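You operate a simulated robot arm through the tools that you are given. There is no shell and no other tool.

The job below is to be done with a simulated robot arm. You get a single attempt, and the scene is never put back.

Task
Put things in order on the top of the stack of pallets. At the end: the silver slotted block from the top of the stack of pallets stands where the white cup stood; the white cup from the top of the stack of pallets stands where the clear jar stood; the clear jar from the top of the stack of pallets stands on top of the green roll; the brown stone from the top of the stack of pallets stands where the silver slotted block stood; whatever was shut is shut again. Leave all else as you found it, and nothing knocked over.

It is judged by the outcome, as a careful person would: the job done as asked, and still so three seconds after it is handed in. It fails if anything else is knocked over, pushed out of place, dropped, spilled or broken.

Robot
A 6-joint arm with a two-finger parallel gripper, fixed in place. Base frame: the origin is at the foot of the arm, x ahead of it, y to its left, z up; the work surface is at about z = 0. Units: mm, rad, N and s.
With the tool pointing down near the work surface it reaches from about 180 to 460 mm from the base axis. Its first joint turns from -1.222 to 1.222 rad. Payload 1.9 kg.
Tool frame: the origin (TCP) lies between the finger pads and is the grasp point; the fingertips stand 23 mm ahead of it; z points along the fingers, y is the line along which they close. The gripper opens to 94 mm. The fingers are 38 mm wide and 10 mm thick; the gripper's body (54 by 96 mm) begins 39 mm behind the TCP.
Orientation is that of the tool frame in the base frame, as a unit quaternion [w, x, y, z]. With the fingers straight down and closing along the base's y, the tool's x points along the base's -x, its y along +y and its z along -z.

Tools
- The arm moves only by the tool play_rows. Its argument "motion" is text: rows parted by semicolons, each of 7 numbers parted by spaces: the gripper command, from -1 (shut) to 1 (fully open), values between in proportion, then the shift along the tool's x, y, z in cm, then the turn, a rotation vector about the tool's x, y, z in degrees. In form: gripper dx dy dz ax ay az; .... A call has 1 to 20 rows; each row is the pose to reach, as a shift and turn from the pose commanded when the call began, along the tool's axes at that moment. A row lasts 0.2 s, in which the tool goes at most 50 mm and 0.15 rad; a call with a longer step from one row to the next is refused whole, and so is a gripper value outside its range. A pose out of reach is approached as far as the arm can. The call stops where the force on the tool passes 40 N (or 10 N more than at its start, if that is more) or the arm is blocked; 0.2 s more then pass. The fingers move at their own pace (about 108 mm/s each) and stop on an object; they squeeze with about 30 N. The grip force told is the motor's: it shows also when the fingers shut on nothing. Time passes only in rows, and 0.2 s behind the last, so rows that repeat a pose let the fingers close. It gives the time, the measured TCP pose, the force on the tool (base axes), the opening and the grip force at its end, in the units of the frame above (readings bear some noise), with the torque about the TCP (base axes, N m) and any sound that the robot's microphone picked up.
- Cameras (640 x 400 px; columns grow to the right, rows downward): "scene" is fixed at [71.5, 326.6, 429.5]; the picture's right is [-0.59, -0.81, 0.00], its down [-0.42, 0.31, -0.85] and it looks along [0.69, -0.50, -0.52] (base axes); focal length 256 px, centre (320, 200). "wrist" rides on the gripper at [86, 16, -75] in the tool frame; the picture's right is [-0.18, 0.98, 0.00], its down [-0.58, -0.11, -0.81] and it looks along [-0.79, -0.15, 0.59] (tool axes); focal length 243 px, centre (320, 200). There is no depth. A picture from a camera that has moved, and an enlarged one, comes with that camera's place and axes in the base frame and with its lens.
- capture(camera): a new picture of that camera. It takes no simulated time.
- inspect(camera, box): a new picture of the part [left, top, right, bottom] of that camera's present view, enlarged. It takes no simulated time.
- job_done(): hands the job in; it is judged then, once.

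Places have to be worked out from the pictures, the camera data and where the tool is seen. Open the gripper and draw the arm clear of the work before you hand the job in, unless the task says otherwise.

The tools are called after "Request:" by a JSON object that holds its "name" and its "arguments". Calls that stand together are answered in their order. play_rows: Moves the arm, as the interface text tells. Its arguments: {"type":"object","properties":{"motion":{"type":"string"}},"required":["motion"]} The other tools are called the same way: capture (camera) takes a picture; inspect (camera, box) takes an enlarged picture of a part of a camera's view; job_done () hands the job in.

At the start:

```text
time_s: 0.0
tool_pos: [276.4, 19.3, 270.7]
orientation: [0.0, 0.0, 1.0, 0.0]
wrist_force: [-0.2, 0.5, 0.1]
moment: [-0.01, 0.01, 0.01]
gripper_width: 94.0
grasp_force: 0.0
```

scene: 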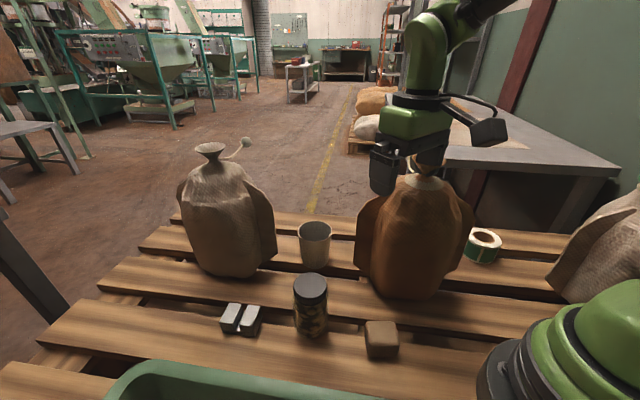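
wrist: 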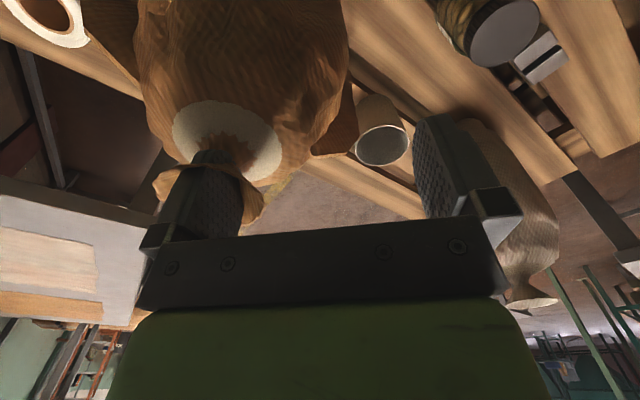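

I start by looking closely at the parts of the scene to find the objects' places.

Request:
{"name": "inspect", "arguments": {"camera": "scene", "box": [200, 200, 420, 380]}}

Request:
{"name": "inspect", "arguments": {"camera": "scene", "box": [340, 160, 640, 400]}}

Request:
{"name": "inspect", "arguments": {"camera": "wrist", "box": [320, 0, 640, 200]}}

Request:
{"name": "inspect", "arguments": {"camera": "wrist", "box": [0, 0, 320, 260]}}

```text
2.22 times, centred on (310, 290) of scene
camera zoom: at [71.5, 326.6, 429.5], right [-0.59, -0.81, 0.0], down [-0.42, 0.31, -0.85], along [0.69, -0.5, -0.52], focal length 568 px, centre (342, 0)
```

zoom: 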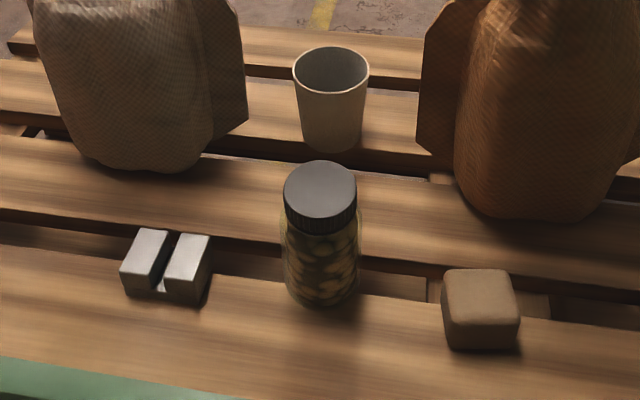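

```text
1.67 times, centred on (490, 280) of scene
camera zoom: at [71.5, 326.6, 429.5], right [-0.59, -0.81, 0.0], down [-0.42, 0.31, -0.85], along [0.69, -0.5, -0.52], focal length 426 px, centre (37, 67)
```

zoom: 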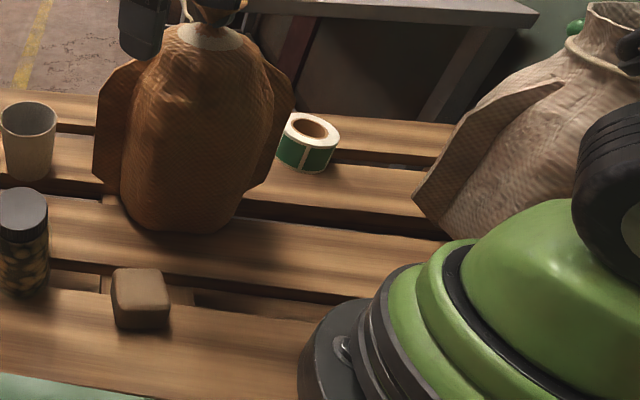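

```text
2.00 times, centred on (480, 100) of wrist
camera zoom: at [189.4, 35.3, 343.9], right [0.18, 0.98, 0.0], down [0.58, -0.11, 0.81], along [0.79, -0.15, -0.59], focal length 485 px, centre (0, 400)
```

zoom: 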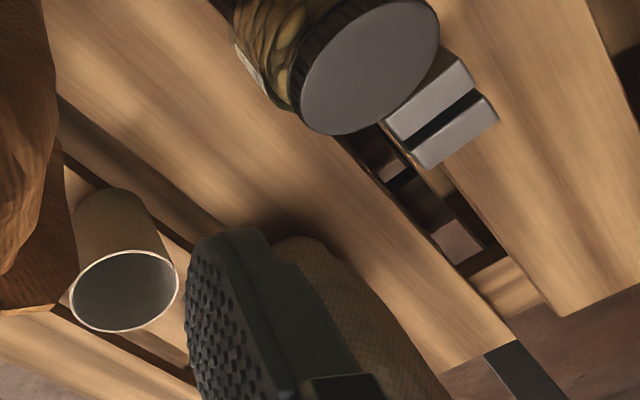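

```text
1.54 times, centred on (160, 130) of wrist
camera zoom: at [189.4, 35.3, 343.9], right [0.18, 0.98, 0.0], down [0.58, -0.11, 0.81], along [0.79, -0.15, -0.59], focal length 373 px, centre (566, 308)
```

zoom: 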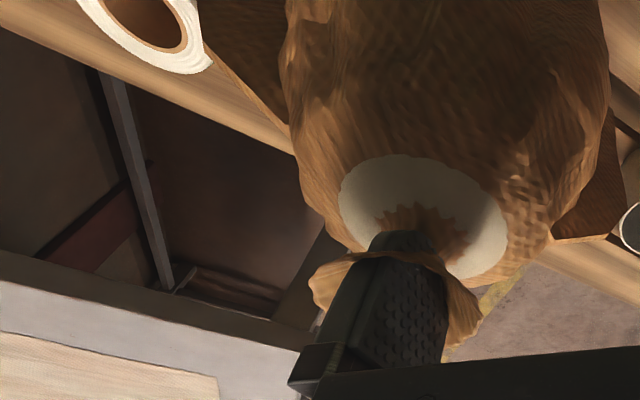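

I look closer at the gripper next to the brown sack before moving, and at the left sack and the bin.

Request:
{"name": "inspect", "arguments": {"camera": "scene", "box": [350, 80, 510, 200]}}

Request:
{"name": "inspect", "arguments": {"camera": "scene", "box": [150, 120, 310, 300]}}

Request:
{"name": "inspect", "arguments": {"camera": "scene", "box": [440, 210, 520, 270]}}

Request:
{"name": "inspect", "arguments": {"camera": "scene", "box": [200, 280, 300, 350]}}

```text
3.33 times, centred on (430, 140) of scene
camera zoom: at [71.5, 326.6, 429.5], right [-0.59, -0.81, 0.0], down [-0.42, 0.31, -0.85], along [0.69, -0.5, -0.52], focal length 852 px, centre (-47, 400)
```

zoom: 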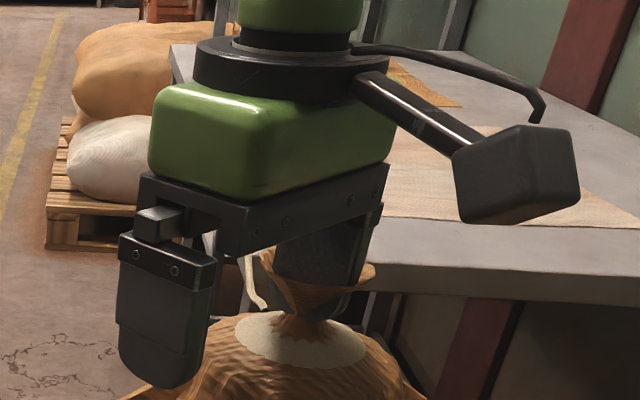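

```text
2.22 times, centred on (230, 210) of scene
camera zoom: at [71.5, 326.6, 429.5], right [-0.59, -0.81, 0.0], down [-0.42, 0.31, -0.85], along [0.69, -0.5, -0.52], focal length 568 px, centre (520, 178)
```

zoom: 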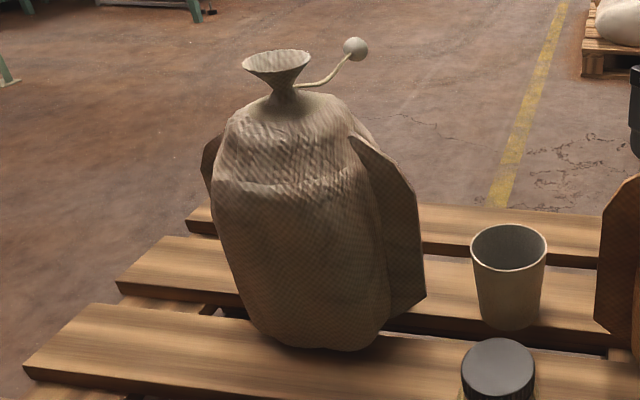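

```text
6.67 times, centred on (480, 240) of scene
camera zoom: at [71.5, 326.6, 429.5], right [-0.59, -0.81, 0.0], down [-0.42, 0.31, -0.85], along [0.69, -0.5, -0.52], focal length 1704 px, centre (-747, -67)
```

zoom: 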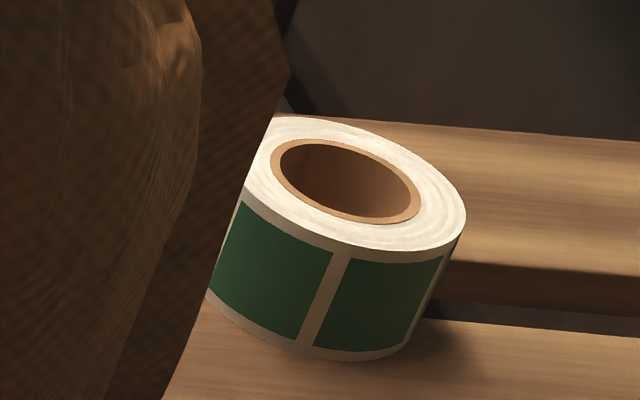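

```text
5.71 times, centred on (250, 315) of scene
camera zoom: at [71.5, 326.6, 429.5], right [-0.59, -0.81, 0.0], down [-0.42, 0.31, -0.85], along [0.69, -0.5, -0.52], focal length 1460 px, centre (720, -457)
```

zoom: 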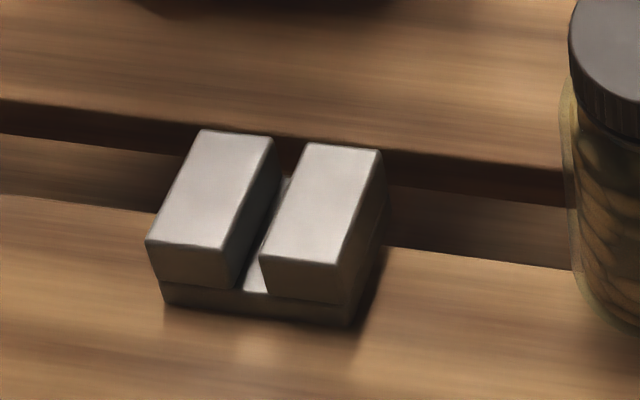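

The -y finger's tip sits inside the funnel-shaped neck of the brown sack, so I lift straight up, gently, before anything else.

Request:
{"name": "play_rows", "arguments": {"motion": "1 0 0 -1 0 0 0; 1 0 0 -2 0 0 0; 1 0 0 -3.5 0 0 0; 1 0 0 -5 0 0 0; 1 0 0 -7 0 0 0; 1 0 0 -9 0 0 0; 1 0 0 -11 0 0 0; 1 0 0 -12 0 0 0"}}

```text
time_s: 1.8
tool_pos: [274.5, 20.0, 390.8]
orientation: [0.002, 0.001, 1.0, 0.0]
wrist_force: [-0.4, -0.5, -0.2]
moment: [-0.01, 0.0, 0.01]
gripper_width: 93.8
grasp_force: 0.1
```

The lift was free (no force) and reached z=391. Now I take pictures from here.

Request:
{"name": "capture", "arguments": {"camera": "wrist"}}

Request:
{"name": "capture", "arguments": {"camera": "scene"}}

```text
taken
camera wrist: at [189.3, 35.4, 463.7], right [0.18, 0.98, 0.0], down [0.58, -0.11, 0.81], along [0.79, -0.15, -0.59], focal length 243 px, centre (320, 200)
```

wrist: 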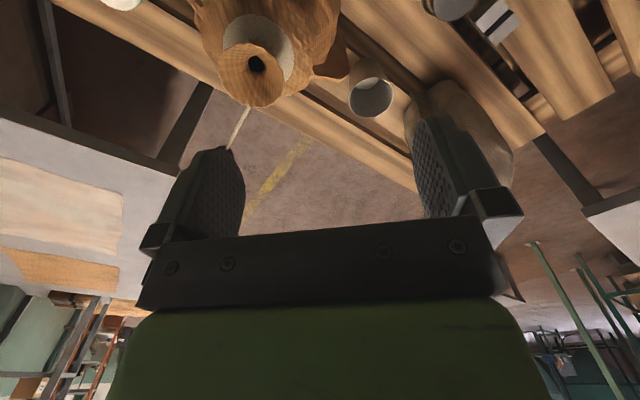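

```text
taken
```

scene: 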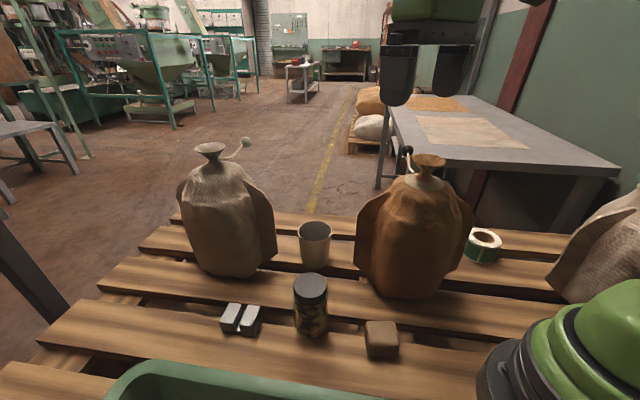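

The sack stays upright and still. I now swing the tool to the left side with the camera facing the jar, cup and block to measure them.

Request:
{"name": "play_rows", "arguments": {"motion": "1 1 2 0 0 0 -6; 1 2 4 0 0 0 -12; 1 3 6 0 0 0 -18; 1 4 8 1 0 0 -24; 1 5 9.5 3 0 0 -30; 1 5.75 10.5 5 0 0 -30; 1 5.75 10.5 7 0 0 -30"}}

Request:
{"name": "capture", "arguments": {"camera": "wrist"}}

```text
time_s: 3.4
tool_pos: [219.7, 124.9, 319.5]
orientation: [0.0, -0.259, 0.966, 0.0]
wrist_force: [0.7, -0.3, 0.0]
moment: [-0.03, 0.01, 0.0]
gripper_width: 94.0
grasp_force: 0.1
```

```text
taken
camera wrist: at [135.8, 94.9, 393.5], right [-0.33, 0.94, 0.0], down [0.56, 0.2, 0.81], along [0.76, 0.27, -0.59], focal length 243 px, centre (320, 200)
```

wrist: 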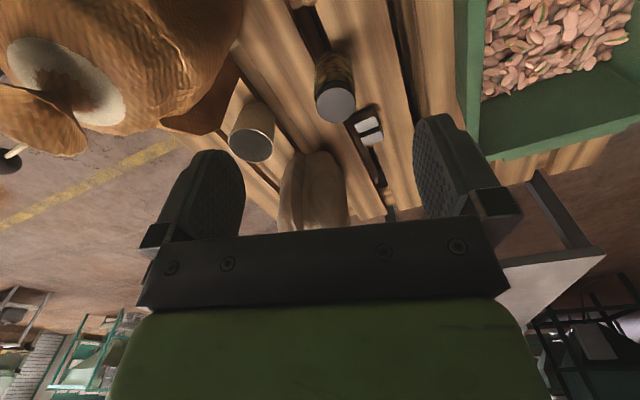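

I zoom in on the objects seen from this pose.

Request:
{"name": "inspect", "arguments": {"camera": "wrist", "box": [210, 30, 410, 155]}}

Request:
{"name": "inspect", "arguments": {"camera": "wrist", "box": [300, 30, 400, 155]}}

Request:
{"name": "inspect", "arguments": {"camera": "wrist", "box": [440, 0, 640, 200]}}

```text
3.20 times, centred on (310, 92) of wrist
camera zoom: at [135.8, 94.9, 393.5], right [-0.33, 0.94, 0.0], down [0.56, 0.2, 0.81], along [0.76, 0.27, -0.59], focal length 776 px, centre (352, 544)
```

zoom: 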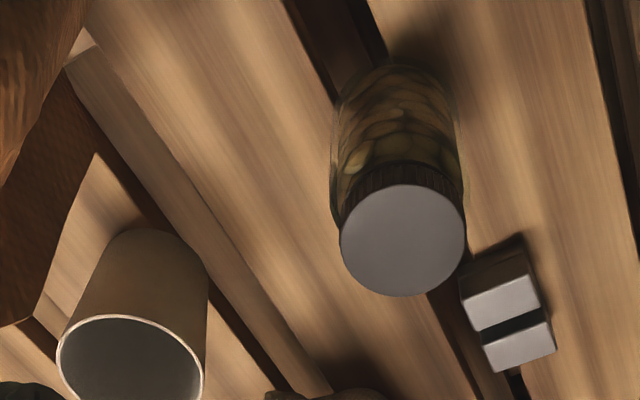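

```text
3.20 times, centred on (350, 92) of wrist
camera zoom: at [135.8, 94.9, 393.5], right [-0.33, 0.94, 0.0], down [0.56, 0.2, 0.81], along [0.76, 0.27, -0.59], focal length 776 px, centre (224, 544)
```

zoom: 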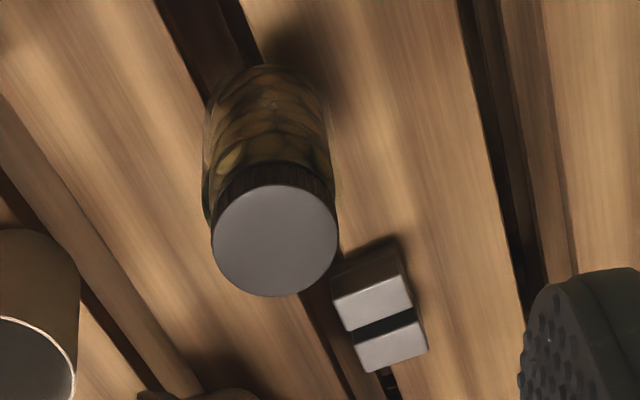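

```text
2.00 times, centred on (540, 100) of wrist
camera zoom: at [135.8, 94.9, 393.5], right [-0.33, 0.94, 0.0], down [0.56, 0.2, 0.81], along [0.76, 0.27, -0.59], focal length 485 px, centre (-120, 400)
```

zoom: 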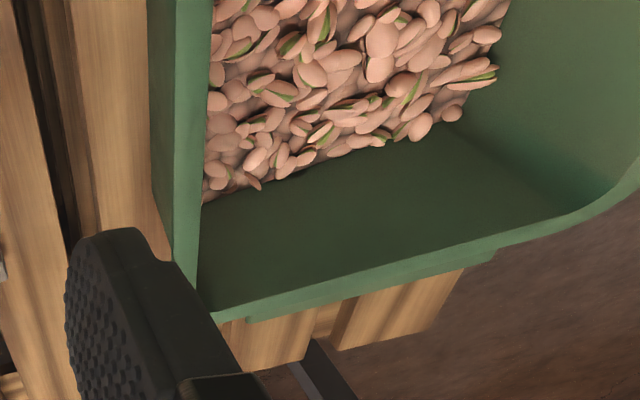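

The jar is near (300,175), about 107 tall with a lid; the cup near (429,80), the block near (373,276). I swing high over the brown sack to the right to measure the green roll.

Request:
{"name": "play_rows", "arguments": {"motion": "1 0 0 -3.5 0 0 0; 1 0 0 -7.5 0 0 0; 1 0.5 -3.48 -7.5 0 0 8; 1 1.24 -6.89 -7.5 0 0 16; 1 2.43 -10.17 -7.5 0 0 24; 1 4.07 -13.25 -7.5 0 0 32; 1 6.12 -16.07 -7.5 0 0 40; 1 8.54 -18.58 -7.5 0 0 48; 1 11.29 -20.73 -7.5 0 0 56; 1 14.31 -22.47 -7.5 0 0 64; 1 17.54 -23.78 -7.5 0 0 72; 1 20.5 -24.54 -7.5 0 0 79; 1 20.5 -24.54 -4.5 0 0 79; 1 20.5 -24.54 -2 0 0 79"}}

Request:
{"name": "capture", "arguments": {"camera": "wrist"}}

Request:
{"name": "capture", "arguments": {"camera": "scene"}}

```text
time_s: 6.4
tool_pos: [162.7, -190.6, 339.3]
orientation: [0.001, 0.415, 0.91, 0.0]
wrist_force: [0.4, 0.3, -0.3]
moment: [-0.02, -0.02, -0.02]
gripper_width: 94.1
grasp_force: 0.0
```

```text
taken
camera wrist: at [118.4, -115.1, 413.5], right [0.86, 0.51, 0.0], down [0.3, -0.51, 0.81], along [0.41, -0.7, -0.59], focal length 243 px, centre (320, 200)
```

wrist: 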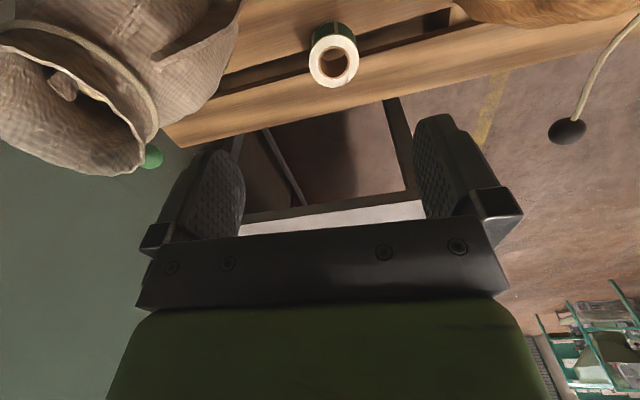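

```text
taken
```

scene: 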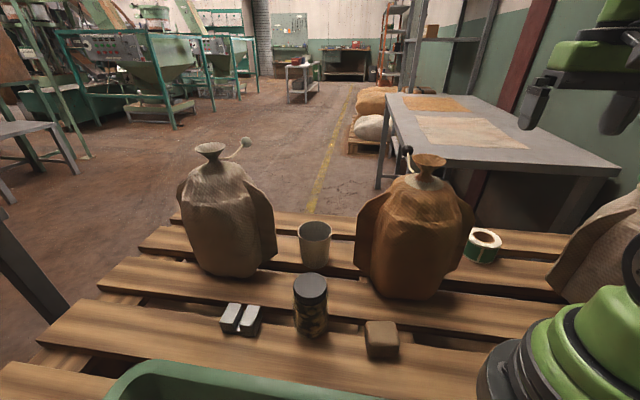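

The roll is visible. I zoom in on it and on the third sack nearby.

Request:
{"name": "inspect", "arguments": {"camera": "wrist", "box": [270, 0, 400, 100]}}

Request:
{"name": "inspect", "arguments": {"camera": "wrist", "box": [0, 0, 260, 200]}}

Request:
{"name": "inspect", "arguments": {"camera": "scene", "box": [520, 150, 640, 320]}}

Request:
{"name": "inspect", "arguments": {"camera": "scene", "box": [510, 0, 640, 130]}}

```text
4.00 times, centred on (335, 50) of wrist
camera zoom: at [118.4, -115.1, 413.5], right [0.86, 0.51, 0.0], down [0.3, -0.51, 0.81], along [0.41, -0.7, -0.59], focal length 970 px, centre (260, 800)
```

zoom: 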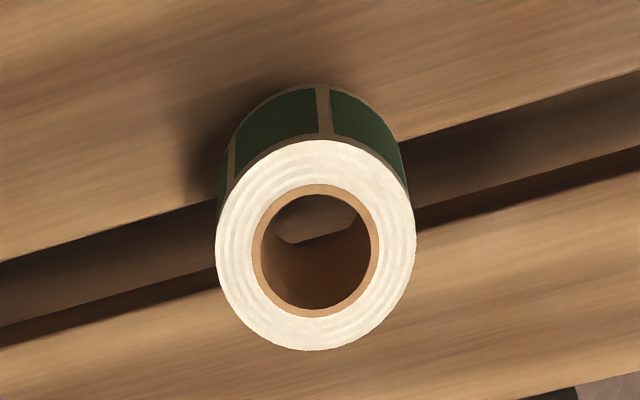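

```text
2.00 times, centred on (130, 100) of wrist
camera zoom: at [118.4, -115.1, 413.5], right [0.86, 0.51, 0.0], down [0.3, -0.51, 0.81], along [0.41, -0.7, -0.59], focal length 485 px, centre (700, 400)
```

zoom: 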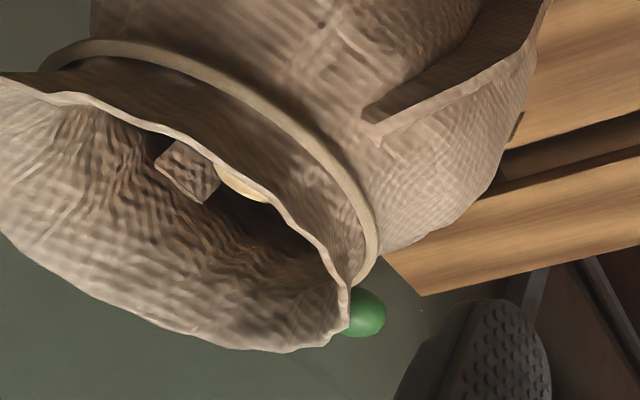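

```text
2.35 times, centred on (580, 235) of scene
camera zoom: at [71.5, 326.6, 429.5], right [-0.59, -0.81, 0.0], down [-0.42, 0.31, -0.85], along [0.69, -0.5, -0.52], focal length 601 px, centre (-292, 118)
```

zoom: 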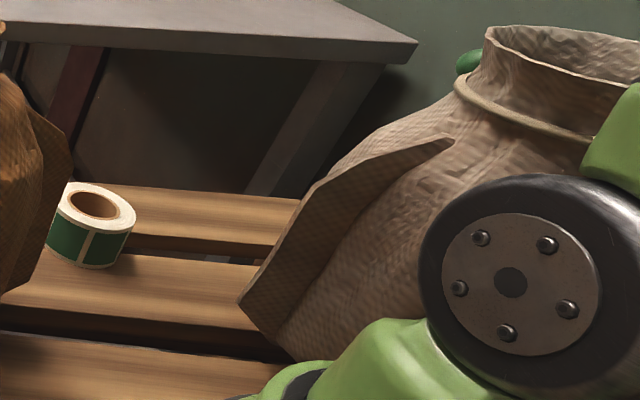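

```text
3.08 times, centred on (575, 65) of scene
camera zoom: at [71.5, 326.6, 429.5], right [-0.59, -0.81, 0.0], down [-0.42, 0.31, -0.85], along [0.69, -0.5, -0.52], focal length 786 px, centre (-465, 615)
```

zoom: 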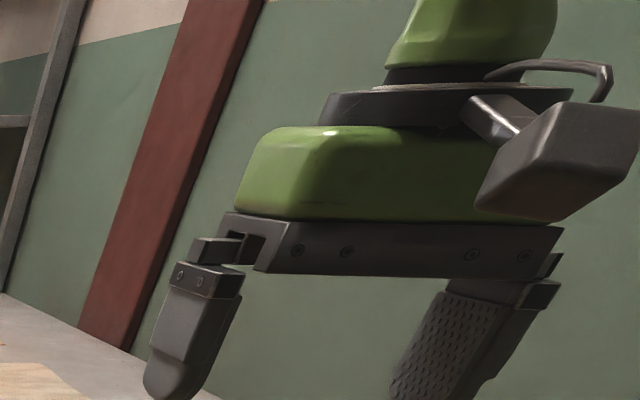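

The roll is near (217.5,-244.5), about 51 tall, 71 across with a 38 mm hole, so the 58 mm jar base will sit on it. I swing back high over the sack to the jar side.

Request:
{"name": "play_rows", "arguments": {"motion": "1 0 0 -3 0 0 0; 1 0 0 -5.6 0 0 0; 1 0.24 3.49 -5.6 0 0 -8; 1 0.97 6.91 -5.6 0 0 -16; 1 2.17 10.19 -5.6 0 0 -24; 1 3.81 13.28 -5.6 0 0 -32; 1 5.86 16.1 -5.6 0 0 -40; 1 8.29 18.6 -5.6 0 0 -48; 1 11.05 20.8 -5.6 0 0 -56; 1 14 22.5 -5.6 0 0 -64; 1 17.3 23.8 -5.6 0 0 -72; 1 20.6 24.7 -5.6 0 0 -80; 1 20.6 24.7 -3 0 0 -80; 1 20.6 24.7 1 0 0 -80; 1 20.6 24.7 5 0 0 -80; 1 20.6 24.7 9 0 0 -80"}}

Request:
{"name": "capture", "arguments": {"camera": "wrist"}}

```text
time_s: 9.8
tool_pos: [213.9, 126.1, 250.3]
orientation: [0.0, -0.266, 0.964, -0.001]
wrist_force: [-1.1, 0.1, 0.1]
moment: [0.01, 0.01, 0.0]
gripper_width: 94.0
grasp_force: 0.1
```

```text
taken
camera wrist: at [131.2, 96.0, 323.9], right [-0.35, 0.94, 0.0], down [0.55, 0.21, 0.81], along [0.76, 0.28, -0.59], focal length 243 px, centre (320, 200)
```

wrist: 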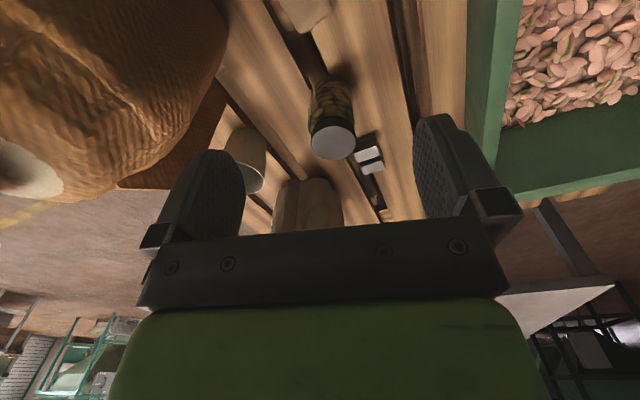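

I zoom in on the jar again from this lower pose to refine its position before going down.

Request:
{"name": "inspect", "arguments": {"camera": "wrist", "box": [270, 60, 400, 190]}}

Request:
{"name": "inspect", "arguments": {"camera": "wrist", "box": [240, 0, 400, 100]}}

```text
3.08 times, centred on (335, 125) of wrist
camera zoom: at [131.2, 96.0, 323.9], right [-0.35, 0.94, 0.0], down [0.55, 0.21, 0.81], along [0.76, 0.28, -0.59], focal length 746 px, centre (274, 431)
```

zoom: 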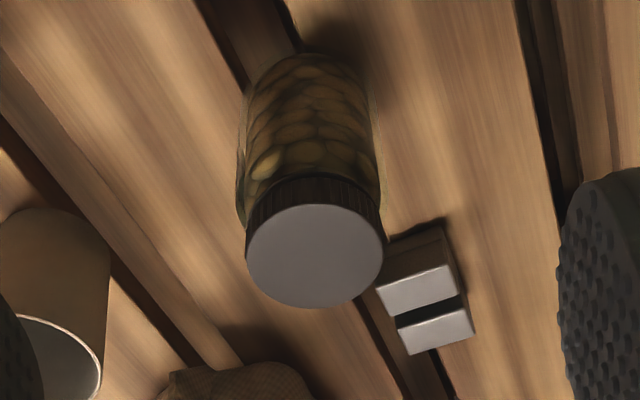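

```text
4.00 times, centred on (320, 50) of wrist
camera zoom: at [131.2, 96.0, 323.9], right [-0.35, 0.94, 0.0], down [0.55, 0.21, 0.81], along [0.76, 0.28, -0.59], focal length 970 px, centre (320, 800)
```

zoom: 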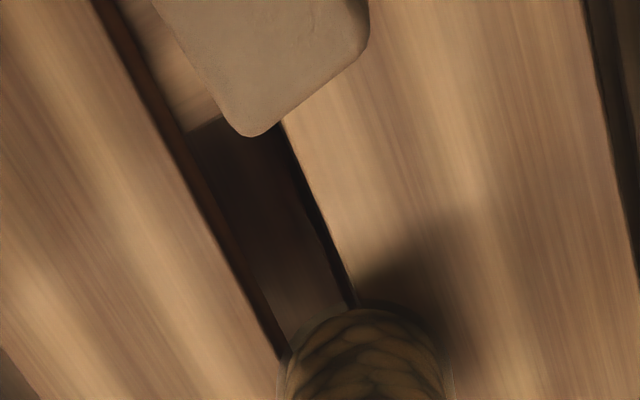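

Jar confirmed at (299.6,175), lid top z≈107. I move above it and stop with the fingertips well clear of the lid to check alignment.

Request:
{"name": "play_rows", "arguments": {"motion": "1 -3 -0.05 0 0 0 0; 1 -6 -0.1 0 0 0 0; 1 -9 -0.2 0 0 0 0; 1 -9.87 -0.2 2 0 0 0; 1 -9.87 -0.2 5 0 0 0; 1 -9.87 -0.2 8 0 0 0"}}

Request:
{"name": "capture", "arguments": {"camera": "wrist"}}

Request:
{"name": "capture", "arguments": {"camera": "scene"}}

```text
time_s: 11.2
tool_pos: [301.3, 174.8, 169.1]
orientation: [0.001, -0.268, 0.964, 0.0]
wrist_force: [0.0, -1.7, 0.6]
moment: [-0.01, -0.01, -0.03]
gripper_width: 93.9
grasp_force: 0.1
```

```text
taken
camera wrist: at [218.5, 144.3, 243.6], right [-0.35, 0.94, 0.0], down [0.55, 0.21, 0.81], along [0.76, 0.28, -0.59], focal length 243 px, centre (320, 200)
```

wrist: 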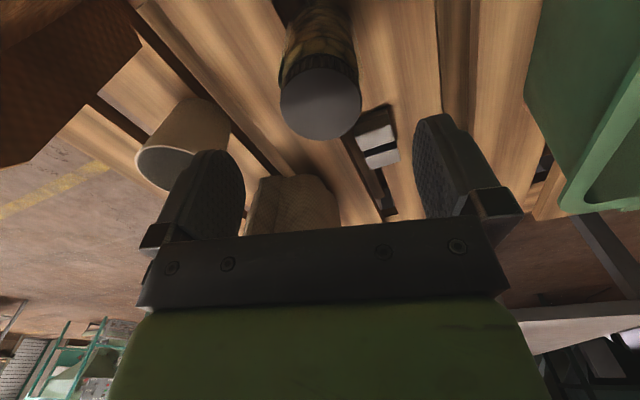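

```text
taken
```

scene: 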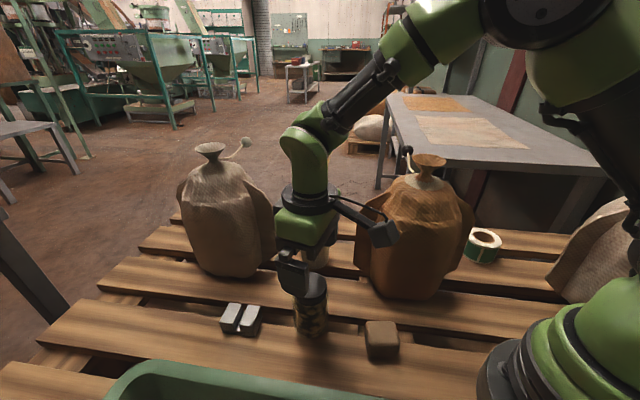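

Alignment is good (lid centre at about (298.5,174.5)). I descend to grip height z≈76, then close.

Request:
{"name": "play_rows", "arguments": {"motion": "1 0.1 -0.05 2 0 0 0; 1 0.15 -0.05 4 0 0 0; 1 0.15 -0.05 6 0 0 0; 1 0.15 -0.05 7.5 0 0 0; 1 0.15 -0.05 8.7 0 0 0; 1 0.15 -0.05 9.2 0 0 0; 1 0.15 -0.05 9.2 0 0 0"}}

Request:
{"name": "capture", "arguments": {"camera": "wrist"}}

Request:
{"name": "inspect", "arguments": {"camera": "scene", "box": [220, 190, 400, 350]}}

```text
time_s: 12.8
tool_pos: [298.7, 175.0, 77.3]
orientation: [0.001, -0.267, 0.964, 0.001]
wrist_force: [0.1, -0.1, 1.3]
moment: [0.02, 0.02, 0.01]
gripper_width: 93.8
grasp_force: 0.0
```

```text
taken
camera wrist: at [216.9, 143.6, 151.7], right [-0.35, 0.94, 0.0], down [0.55, 0.21, 0.81], along [0.76, 0.28, -0.59], focal length 243 px, centre (320, 200)
```

wrist: 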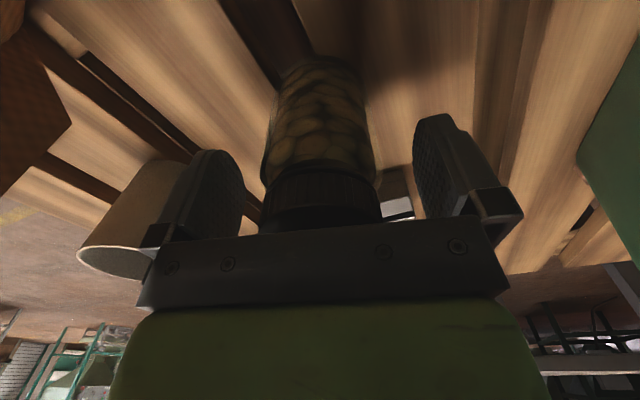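

```text
2.50 times, centred on (310, 270) of scene
camera zoom: at [71.5, 326.6, 429.5], right [-0.59, -0.81, 0.0], down [-0.42, 0.31, -0.85], along [0.69, -0.5, -0.52], focal length 639 px, centre (345, 25)
```

zoom: 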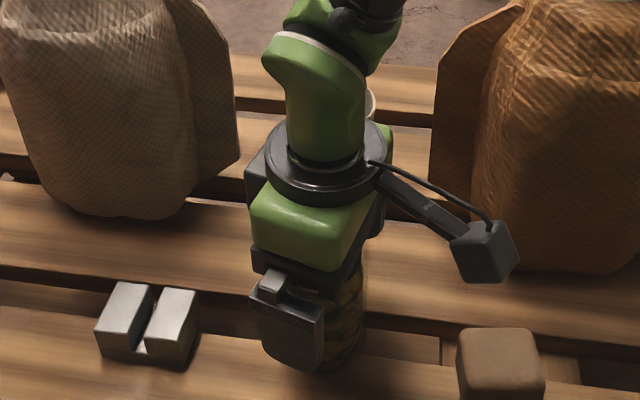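

The jar sits centred between the fingers. I close gently.

Request:
{"name": "play_rows", "arguments": {"motion": "0.45 0 0 0 0 0 0; 0.35 0 0 0 0 0 0; 0.25 0 0 0 0 0 0; 0.1 0 0 0 0 0 0; -0.3 0 0 0 0 0 0; -1 0 0 0 0 0 0; -1 0 0 0 0 0 0; -1 0 0 0 0 0 0"}}

Request:
{"name": "capture", "arguments": {"camera": "wrist"}}

```text
time_s: 14.6
tool_pos: [298.9, 174.7, 78.3]
orientation: [0.0, -0.267, 0.964, -0.001]
wrist_force: [-0.3, -0.8, 0.7]
moment: [0.05, -0.02, 0.0]
gripper_width: 60.6
grasp_force: 30.4
```

```text
taken
camera wrist: at [216.9, 143.6, 151.8], right [-0.35, 0.94, 0.0], down [0.55, 0.21, 0.81], along [0.76, 0.28, -0.59], focal length 243 px, centre (320, 200)
```

wrist: 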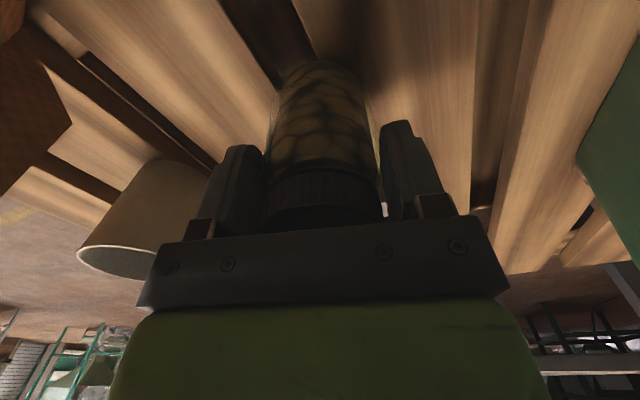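

Gripped at 60.6 mm with 30 N. I lift slowly and check the weight and hold.

Request:
{"name": "play_rows", "arguments": {"motion": "-1 0 0 -0.5 0 0 0; -1 0 0 -1 0 0 0; -1 0 0 -2 0 0 0; -1 0 0 -3.5 0 0 0; -1 0 0 -5 0 0 0"}}

Request:
{"name": "capture", "arguments": {"camera": "wrist"}}

Request:
{"name": "inspect", "arguments": {"camera": "scene", "box": [220, 190, 400, 350]}}

```text
time_s: 15.8
tool_pos: [299.1, 174.0, 127.5]
orientation: [0.001, -0.267, 0.964, 0.0]
wrist_force: [-0.6, 0.1, -2.9]
moment: [-0.01, 0.03, 0.01]
gripper_width: 60.7
grasp_force: 30.0
```

```text
taken
camera wrist: at [217.4, 143.4, 202.2], right [-0.35, 0.94, 0.0], down [0.55, 0.21, 0.81], along [0.76, 0.28, -0.59], focal length 243 px, centre (320, 200)
```

wrist: 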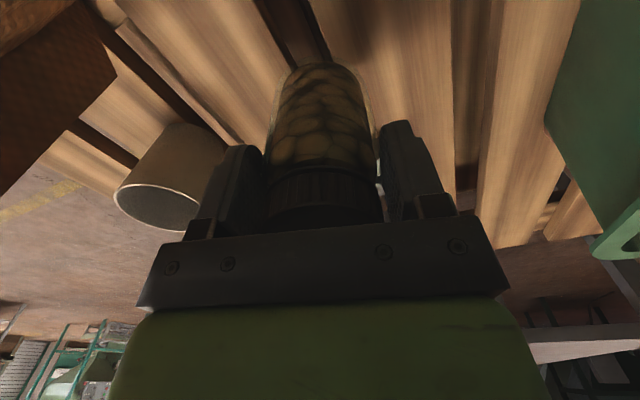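

```text
2.50 times, centred on (310, 270) of scene
camera zoom: at [71.5, 326.6, 429.5], right [-0.59, -0.81, 0.0], down [-0.42, 0.31, -0.85], along [0.69, -0.5, -0.52], focal length 639 px, centre (345, 25)
```

zoom: 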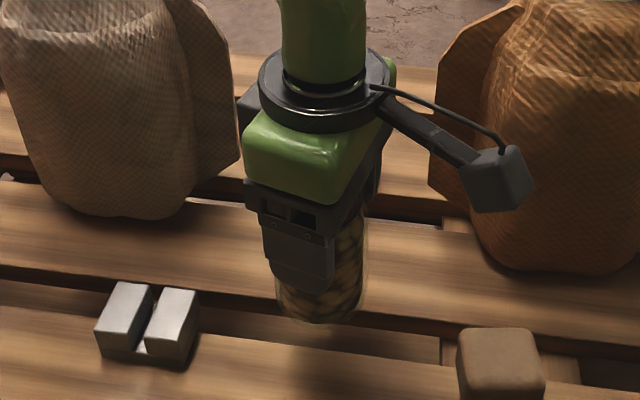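

The jar is held firmly (about 0.3 kg) and the place below is clear. I raise it high and draw it inward before crossing above the brown sack.

Request:
{"name": "play_rows", "arguments": {"motion": "-1 0.5 0 -3 0 0 0; -1 1.5 0 -6.5 0 0 0; -1 2.5 0 -10 0 0 0; -1 3.7 0 -13.5 0 0 0; -1 5 0 -17 0 0 0; -1 6.2 0 -20.5 0 0 0; -1 7.4 0 -24 0 0 0; -1 8.6 0 -27.3 0 0 0"}}

Request:
{"name": "capture", "arguments": {"camera": "scene"}}

```text
time_s: 17.6
tool_pos: [225.4, 130.8, 400.5]
orientation: [0.001, -0.267, 0.964, -0.001]
wrist_force: [-0.3, -0.7, -2.7]
moment: [-0.04, 0.03, 0.01]
gripper_width: 60.8
grasp_force: 30.0
```

```text
taken
```

scene: 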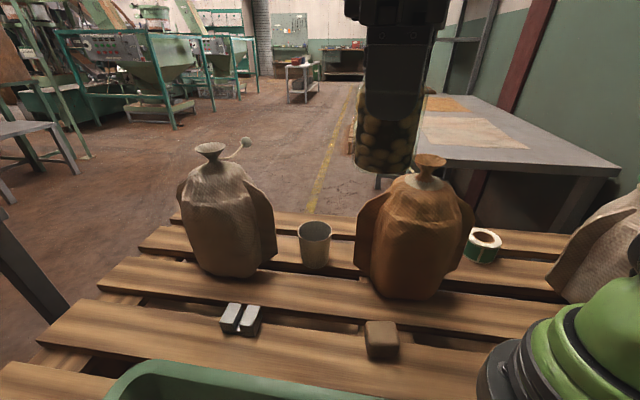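

The jar hangs clear above sack height. I swing it over to the right, toward the roll.

Request:
{"name": "play_rows", "arguments": {"motion": "-1 0.25 -3.63 0 0 0 8; -1 1.01 -7.18 0 0 0 16; -1 2.25 -10.6 0 0 0 24; -1 3.96 -13.8 0 0 0 32; -1 6.09 -16.74 0 0 0 40; -1 8.62 -19.36 0 0 0 48; -1 11.48 -21.6 0 0 0 56; -1 14.63 -23.41 0 0 0 64; -1 18 -24.78 0 0 0 72; -1 21.08 -25.57 0 0 0 79; -1 21.08 -25.57 0 0 0 79"}}

Request:
{"name": "capture", "arguments": {"camera": "wrist"}}

Request:
{"name": "inspect", "arguments": {"camera": "scene", "box": [200, 200, 420, 380]}}

```text
time_s: 20.0
tool_pos: [176.3, -197.1, 401.4]
orientation: [0.001, 0.407, 0.913, 0.0]
wrist_force: [0.3, -0.6, -2.2]
moment: [-0.02, 0.01, 0.0]
gripper_width: 60.7
grasp_force: 29.9
```

```text
taken
camera wrist: at [130.6, -121.3, 475.2], right [0.85, 0.52, 0.0], down [0.31, -0.51, 0.81], along [0.42, -0.69, -0.59], focal length 243 px, centre (320, 200)
```

wrist: 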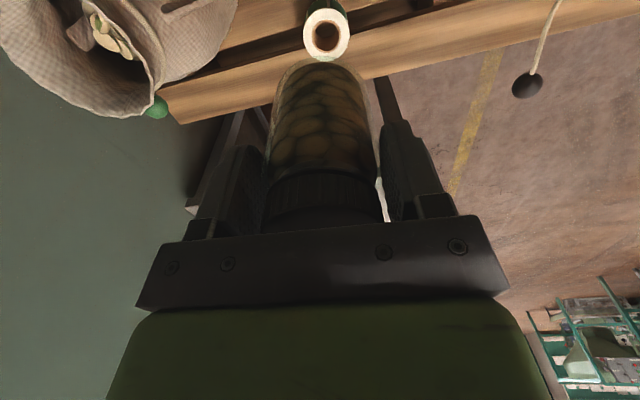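

```text
2.22 times, centred on (310, 290) of scene
camera zoom: at [71.5, 326.6, 429.6], right [-0.59, -0.81, 0.0], down [-0.42, 0.31, -0.85], along [0.69, -0.5, -0.52], focal length 568 px, centre (342, 0)
```

zoom: 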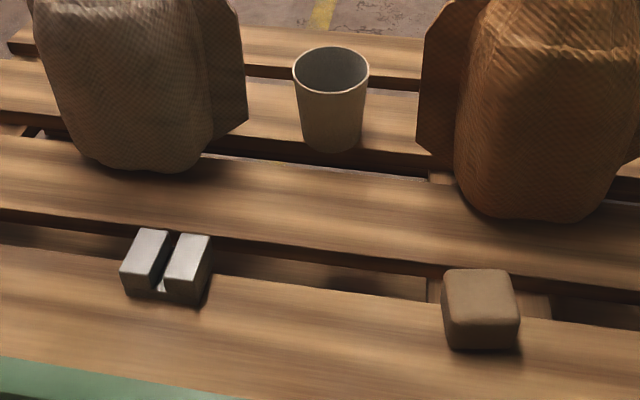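

I zoom in on the roll from this pose to refine its centre.

Request:
{"name": "inspect", "arguments": {"camera": "wrist", "box": [280, 0, 380, 75]}}

```text
5.33 times, centred on (330, 38) of wrist
camera zoom: at [130.6, -121.3, 475.2], right [0.85, 0.52, 0.0], down [0.31, -0.51, 0.81], along [0.42, -0.69, -0.59], focal length 1294 px, centre (267, 1067)
```

zoom: 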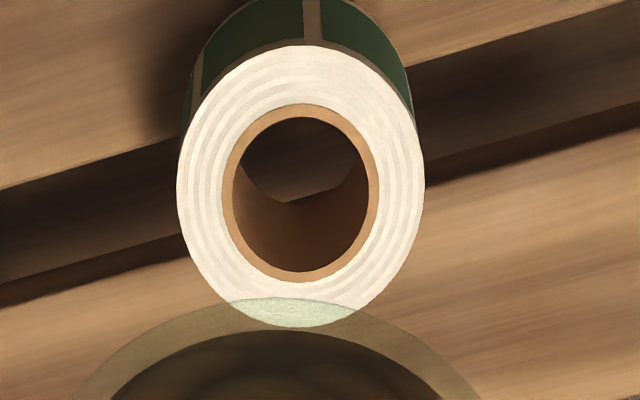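

Roll centre confirmed at (217.2,-244.2), top z≈51. I move over it and lower to about z=160 (jar bottom ~83) to check.

Request:
{"name": "play_rows", "arguments": {"motion": "-1 -3 -0.08 0 0 0 0; -1 -6.33 -0.17 1 0 0 0; -1 -6.33 -0.17 4.5 0 0 0; -1 -6.33 -0.17 8 0 0 0; -1 -6.33 -0.17 11.5 0 0 0; -1 -6.33 -0.17 15 0 0 0; -1 -6.33 -0.17 18.5 0 0 0; -1 -6.33 -0.17 21.5 0 0 0; -1 -6.33 -0.17 24 0 0 0; -1 -6.33 -0.17 24 0 0 0"}}

Request:
{"name": "capture", "arguments": {"camera": "wrist"}}

Request:
{"name": "capture", "arguments": {"camera": "scene"}}

```text
time_s: 22.2
tool_pos: [217.3, -245.6, 160.2]
orientation: [0.001, 0.407, 0.914, 0.001]
wrist_force: [-0.1, -0.6, -3.0]
moment: [0.01, -0.01, -0.02]
gripper_width: 60.7
grasp_force: 29.8
```

```text
taken
camera wrist: at [171.9, -170.9, 233.9], right [0.85, 0.52, 0.0], down [0.31, -0.51, 0.81], along [0.42, -0.69, -0.59], focal length 243 px, centre (320, 200)
```

wrist: 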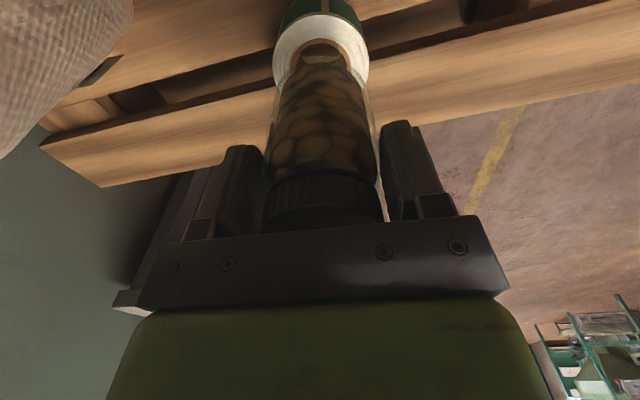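

```text
taken
```

scene: 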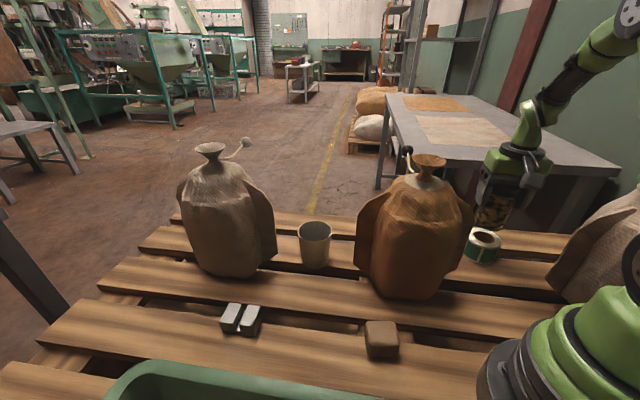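

I check the alignment of the jar over the roll in both close-ups.

Request:
{"name": "inspect", "arguments": {"camera": "scene", "box": [440, 160, 540, 270]}}

Request:
{"name": "inspect", "arguments": {"camera": "wrist", "box": [250, 0, 400, 100]}}

```text
3.64 times, centred on (490, 215) of scene
camera zoom: at [71.5, 326.6, 429.6], right [-0.59, -0.81, 0.0], down [-0.42, 0.31, -0.85], along [0.69, -0.5, -0.52], focal length 929 px, centre (-298, 146)
```

zoom: 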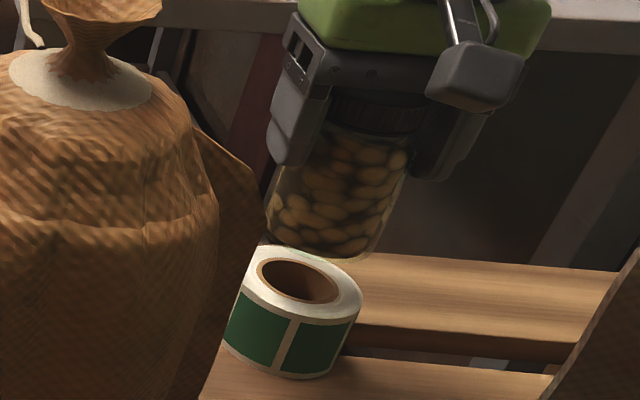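

```text
4.00 times, centred on (325, 50) of wrist
camera zoom: at [171.9, -170.9, 233.9], right [0.85, 0.52, 0.0], down [0.31, -0.51, 0.81], along [0.42, -0.69, -0.59], focal length 970 px, centre (300, 800)
```

zoom: 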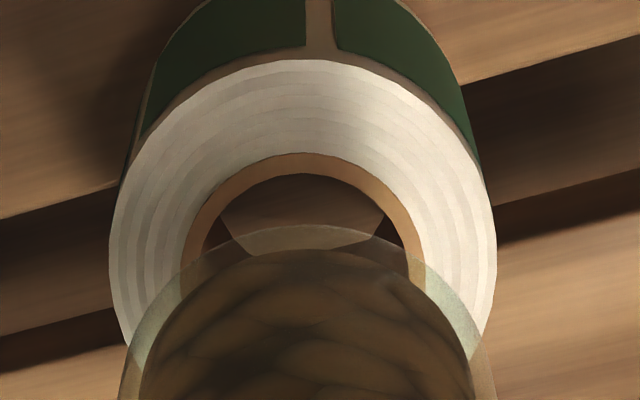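

The jar is within about 1.5 mm of the roll's axis. I correct that and lower to just above the expected contact.

Request:
{"name": "play_rows", "arguments": {"motion": "-1 0.06 0.02 0.8 0 0 0; -1 0.12 0.04 1.6 0 0 0; -1 0.12 0.04 2.2 0 0 0; -1 0.12 0.04 2.6 0 0 0; -1 0.12 0.04 2.7 0 0 0; -1 0.12 0.04 2.7 0 0 0"}}

Request:
{"name": "inspect", "arguments": {"camera": "scene", "box": [440, 160, 540, 270]}}

Request:
{"name": "capture", "arguments": {"camera": "wrist"}}

```text
time_s: 23.6
tool_pos: [216.3, -243.9, 132.9]
orientation: [0.0, 0.407, 0.913, 0.0]
wrist_force: [1.0, 0.7, -2.4]
moment: [0.01, -0.01, 0.01]
gripper_width: 61.0
grasp_force: 29.5
```

```text
3.64 times, centred on (490, 215) of scene
camera zoom: at [71.5, 326.6, 429.6], right [-0.59, -0.81, 0.0], down [-0.42, 0.31, -0.85], along [0.69, -0.5, -0.52], focal length 929 px, centre (-298, 146)
```

zoom: 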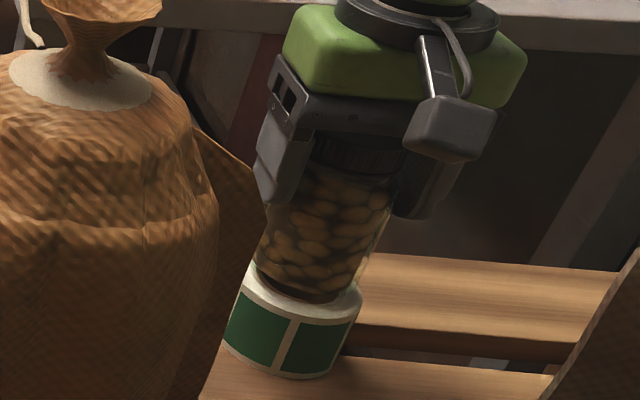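

```text
taken
camera wrist: at [171.4, -169.4, 207.9], right [0.85, 0.52, 0.0], down [0.31, -0.5, 0.81], along [0.42, -0.69, -0.59], focal length 243 px, centre (320, 200)
```

wrist: 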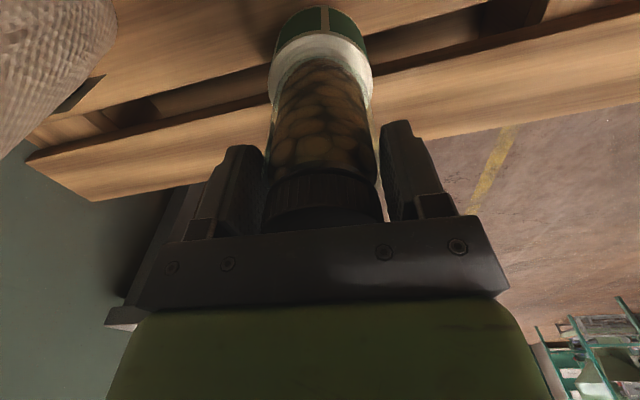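

True TCP is (217,-244,132.9), on axis. I lower in millimetre steps and watch the force.

Request:
{"name": "play_rows", "arguments": {"motion": "-1 0 0 0.1 0 0 0; -1 0 0 0.2 0 0 0; -1 0 0 0.3 0 0 0; -1 0 0 0.3 0 0 0"}}

```text
time_s: 24.6
tool_pos: [217.1, -245.6, 130.8]
orientation: [0.0, 0.406, 0.914, 0.001]
wrist_force: [0.4, -0.5, -1.9]
moment: [-0.02, 0.0, 0.02]
gripper_width: 61.0
grasp_force: 30.4
```

No contact yet; I continue a few more millimetres.

Request:
{"name": "play_rows", "arguments": {"motion": "-1 0 0 0.1 0 0 0; -1 0 0 0.15 0 0 0; -1 0 0 0.15 0 0 0"}}

Request:
{"name": "inspect", "arguments": {"camera": "scene", "box": [450, 200, 530, 270]}}

```text
time_s: 25.4
tool_pos: [218.0, -245.4, 129.7]
orientation: [0.001, 0.406, 0.914, 0.0]
wrist_force: [-0.5, -0.7, -2.8]
moment: [0.02, 0.02, -0.03]
gripper_width: 61.0
grasp_force: 29.8
```

```text
5.71 times, centred on (490, 235) of scene
camera zoom: at [71.5, 326.6, 429.6], right [-0.59, -0.81, 0.0], down [-0.42, 0.31, -0.85], along [0.69, -0.5, -0.52], focal length 1460 px, centre (-651, 0)
```

zoom: 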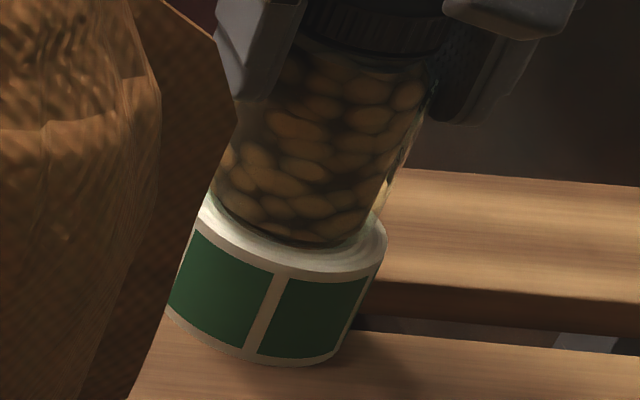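

Still about 1–2 mm above. I go down another 1.5 mm.

Request:
{"name": "play_rows", "arguments": {"motion": "-1 0 0 0.05 0 0 0; -1 0 0 0.1 0 0 0; -1 0 0 0.15 0 0 0; -1 0 0 0.15 0 0 0"}}

```text
time_s: 26.4
tool_pos: [217.4, -244.7, 127.2]
orientation: [0.001, 0.407, 0.913, 0.0]
wrist_force: [-0.3, 0.4, 1.6]
moment: [0.01, 0.05, 0.02]
gripper_width: 60.7
grasp_force: 30.0
```

The vertical force turned from -2.8 to +1.6 N, so the jar now rests on the roll. I open the fingers slowly.

Request:
{"name": "play_rows", "arguments": {"motion": "0.32 0 0 0 0 0 0; 0.36 0 0 0 0 0 0; 0.42 0 0 0 0 0 0; 0.5 0 0 0 0 0 0; 0.6 0 0 0 0 0 0; 0.7 0 0 0 0 0 0; 0.7 0 0 0 0 0 0"}}

Request:
{"name": "inspect", "arguments": {"camera": "scene", "box": [440, 160, 540, 270]}}

Request:
{"name": "capture", "arguments": {"camera": "wrist"}}

```text
time_s: 28.0
tool_pos: [217.4, -244.8, 128.6]
orientation: [0.001, 0.406, 0.914, 0.0]
wrist_force: [0.3, 0.6, -0.3]
moment: [0.01, 0.0, 0.0]
gripper_width: 79.6
grasp_force: 0.0
```

```text
3.64 times, centred on (490, 215) of scene
camera zoom: at [71.5, 326.6, 429.5], right [-0.59, -0.81, 0.0], down [-0.42, 0.31, -0.85], along [0.69, -0.5, -0.52], focal length 929 px, centre (-298, 146)
```

zoom: 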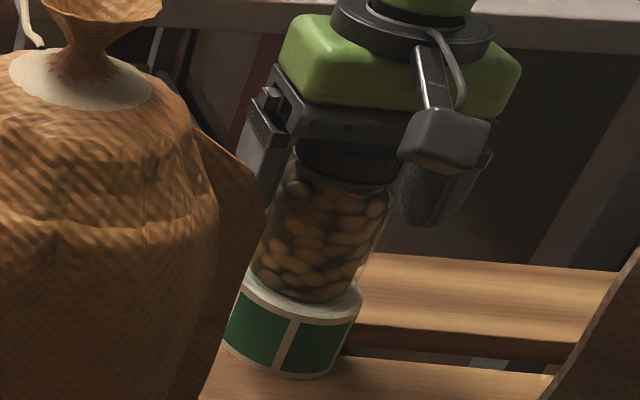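

```text
taken
camera wrist: at [171.6, -169.6, 201.8], right [0.85, 0.52, 0.0], down [0.31, -0.5, 0.81], along [0.42, -0.69, -0.59], focal length 243 px, centre (320, 200)
```

wrist: 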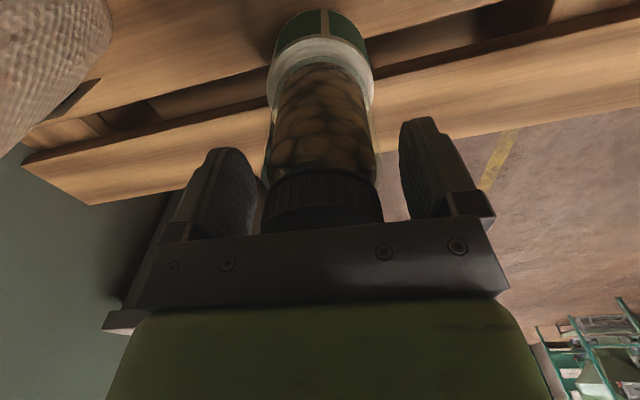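

The jar stands on the roll. I open a bit more and rise straight up.

Request:
{"name": "play_rows", "arguments": {"motion": "0.9 0 0 0 0 0 0; 0.9 0 0 -1 0 0 0; 0.9 0 0 -3 0 0 0; 0.9 0 0 -6 0 0 0; 0.9 0 0 -10 0 0 0; 0.9 0 0 -14 0 0 0; 0.9 0 0 -18 0 0 0; 0.9 0 0 -22 0 0 0; 0.9 0 0 -26 0 0 0"}}

Request:
{"name": "capture", "arguments": {"camera": "wrist"}}

Request:
{"name": "capture", "arguments": {"camera": "scene"}}

```text
time_s: 30.0
tool_pos: [216.4, -244.6, 389.5]
orientation: [0.001, 0.406, 0.914, 0.0]
wrist_force: [-0.2, -0.8, 0.7]
moment: [-0.02, -0.01, 0.02]
gripper_width: 89.4
grasp_force: 0.1
```

```text
taken
camera wrist: at [170.9, -170.3, 462.6], right [0.85, 0.52, 0.0], down [0.31, -0.5, 0.81], along [0.42, -0.69, -0.59], focal length 243 px, centre (320, 200)
```

wrist: 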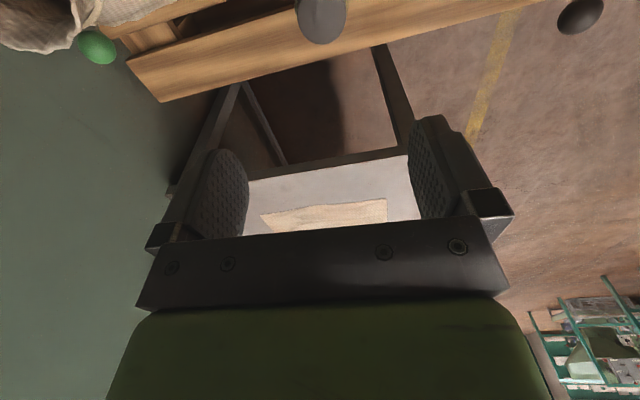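

```text
taken
```

scene: 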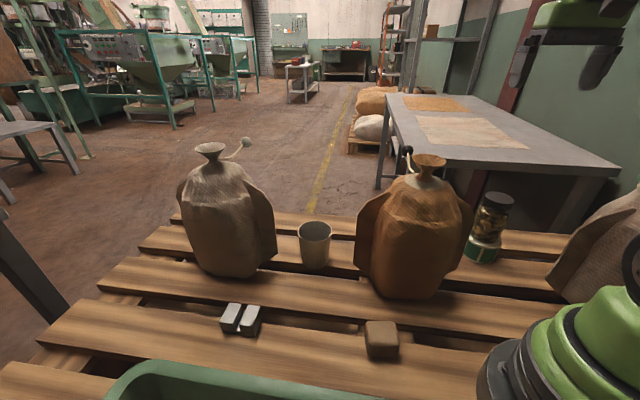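

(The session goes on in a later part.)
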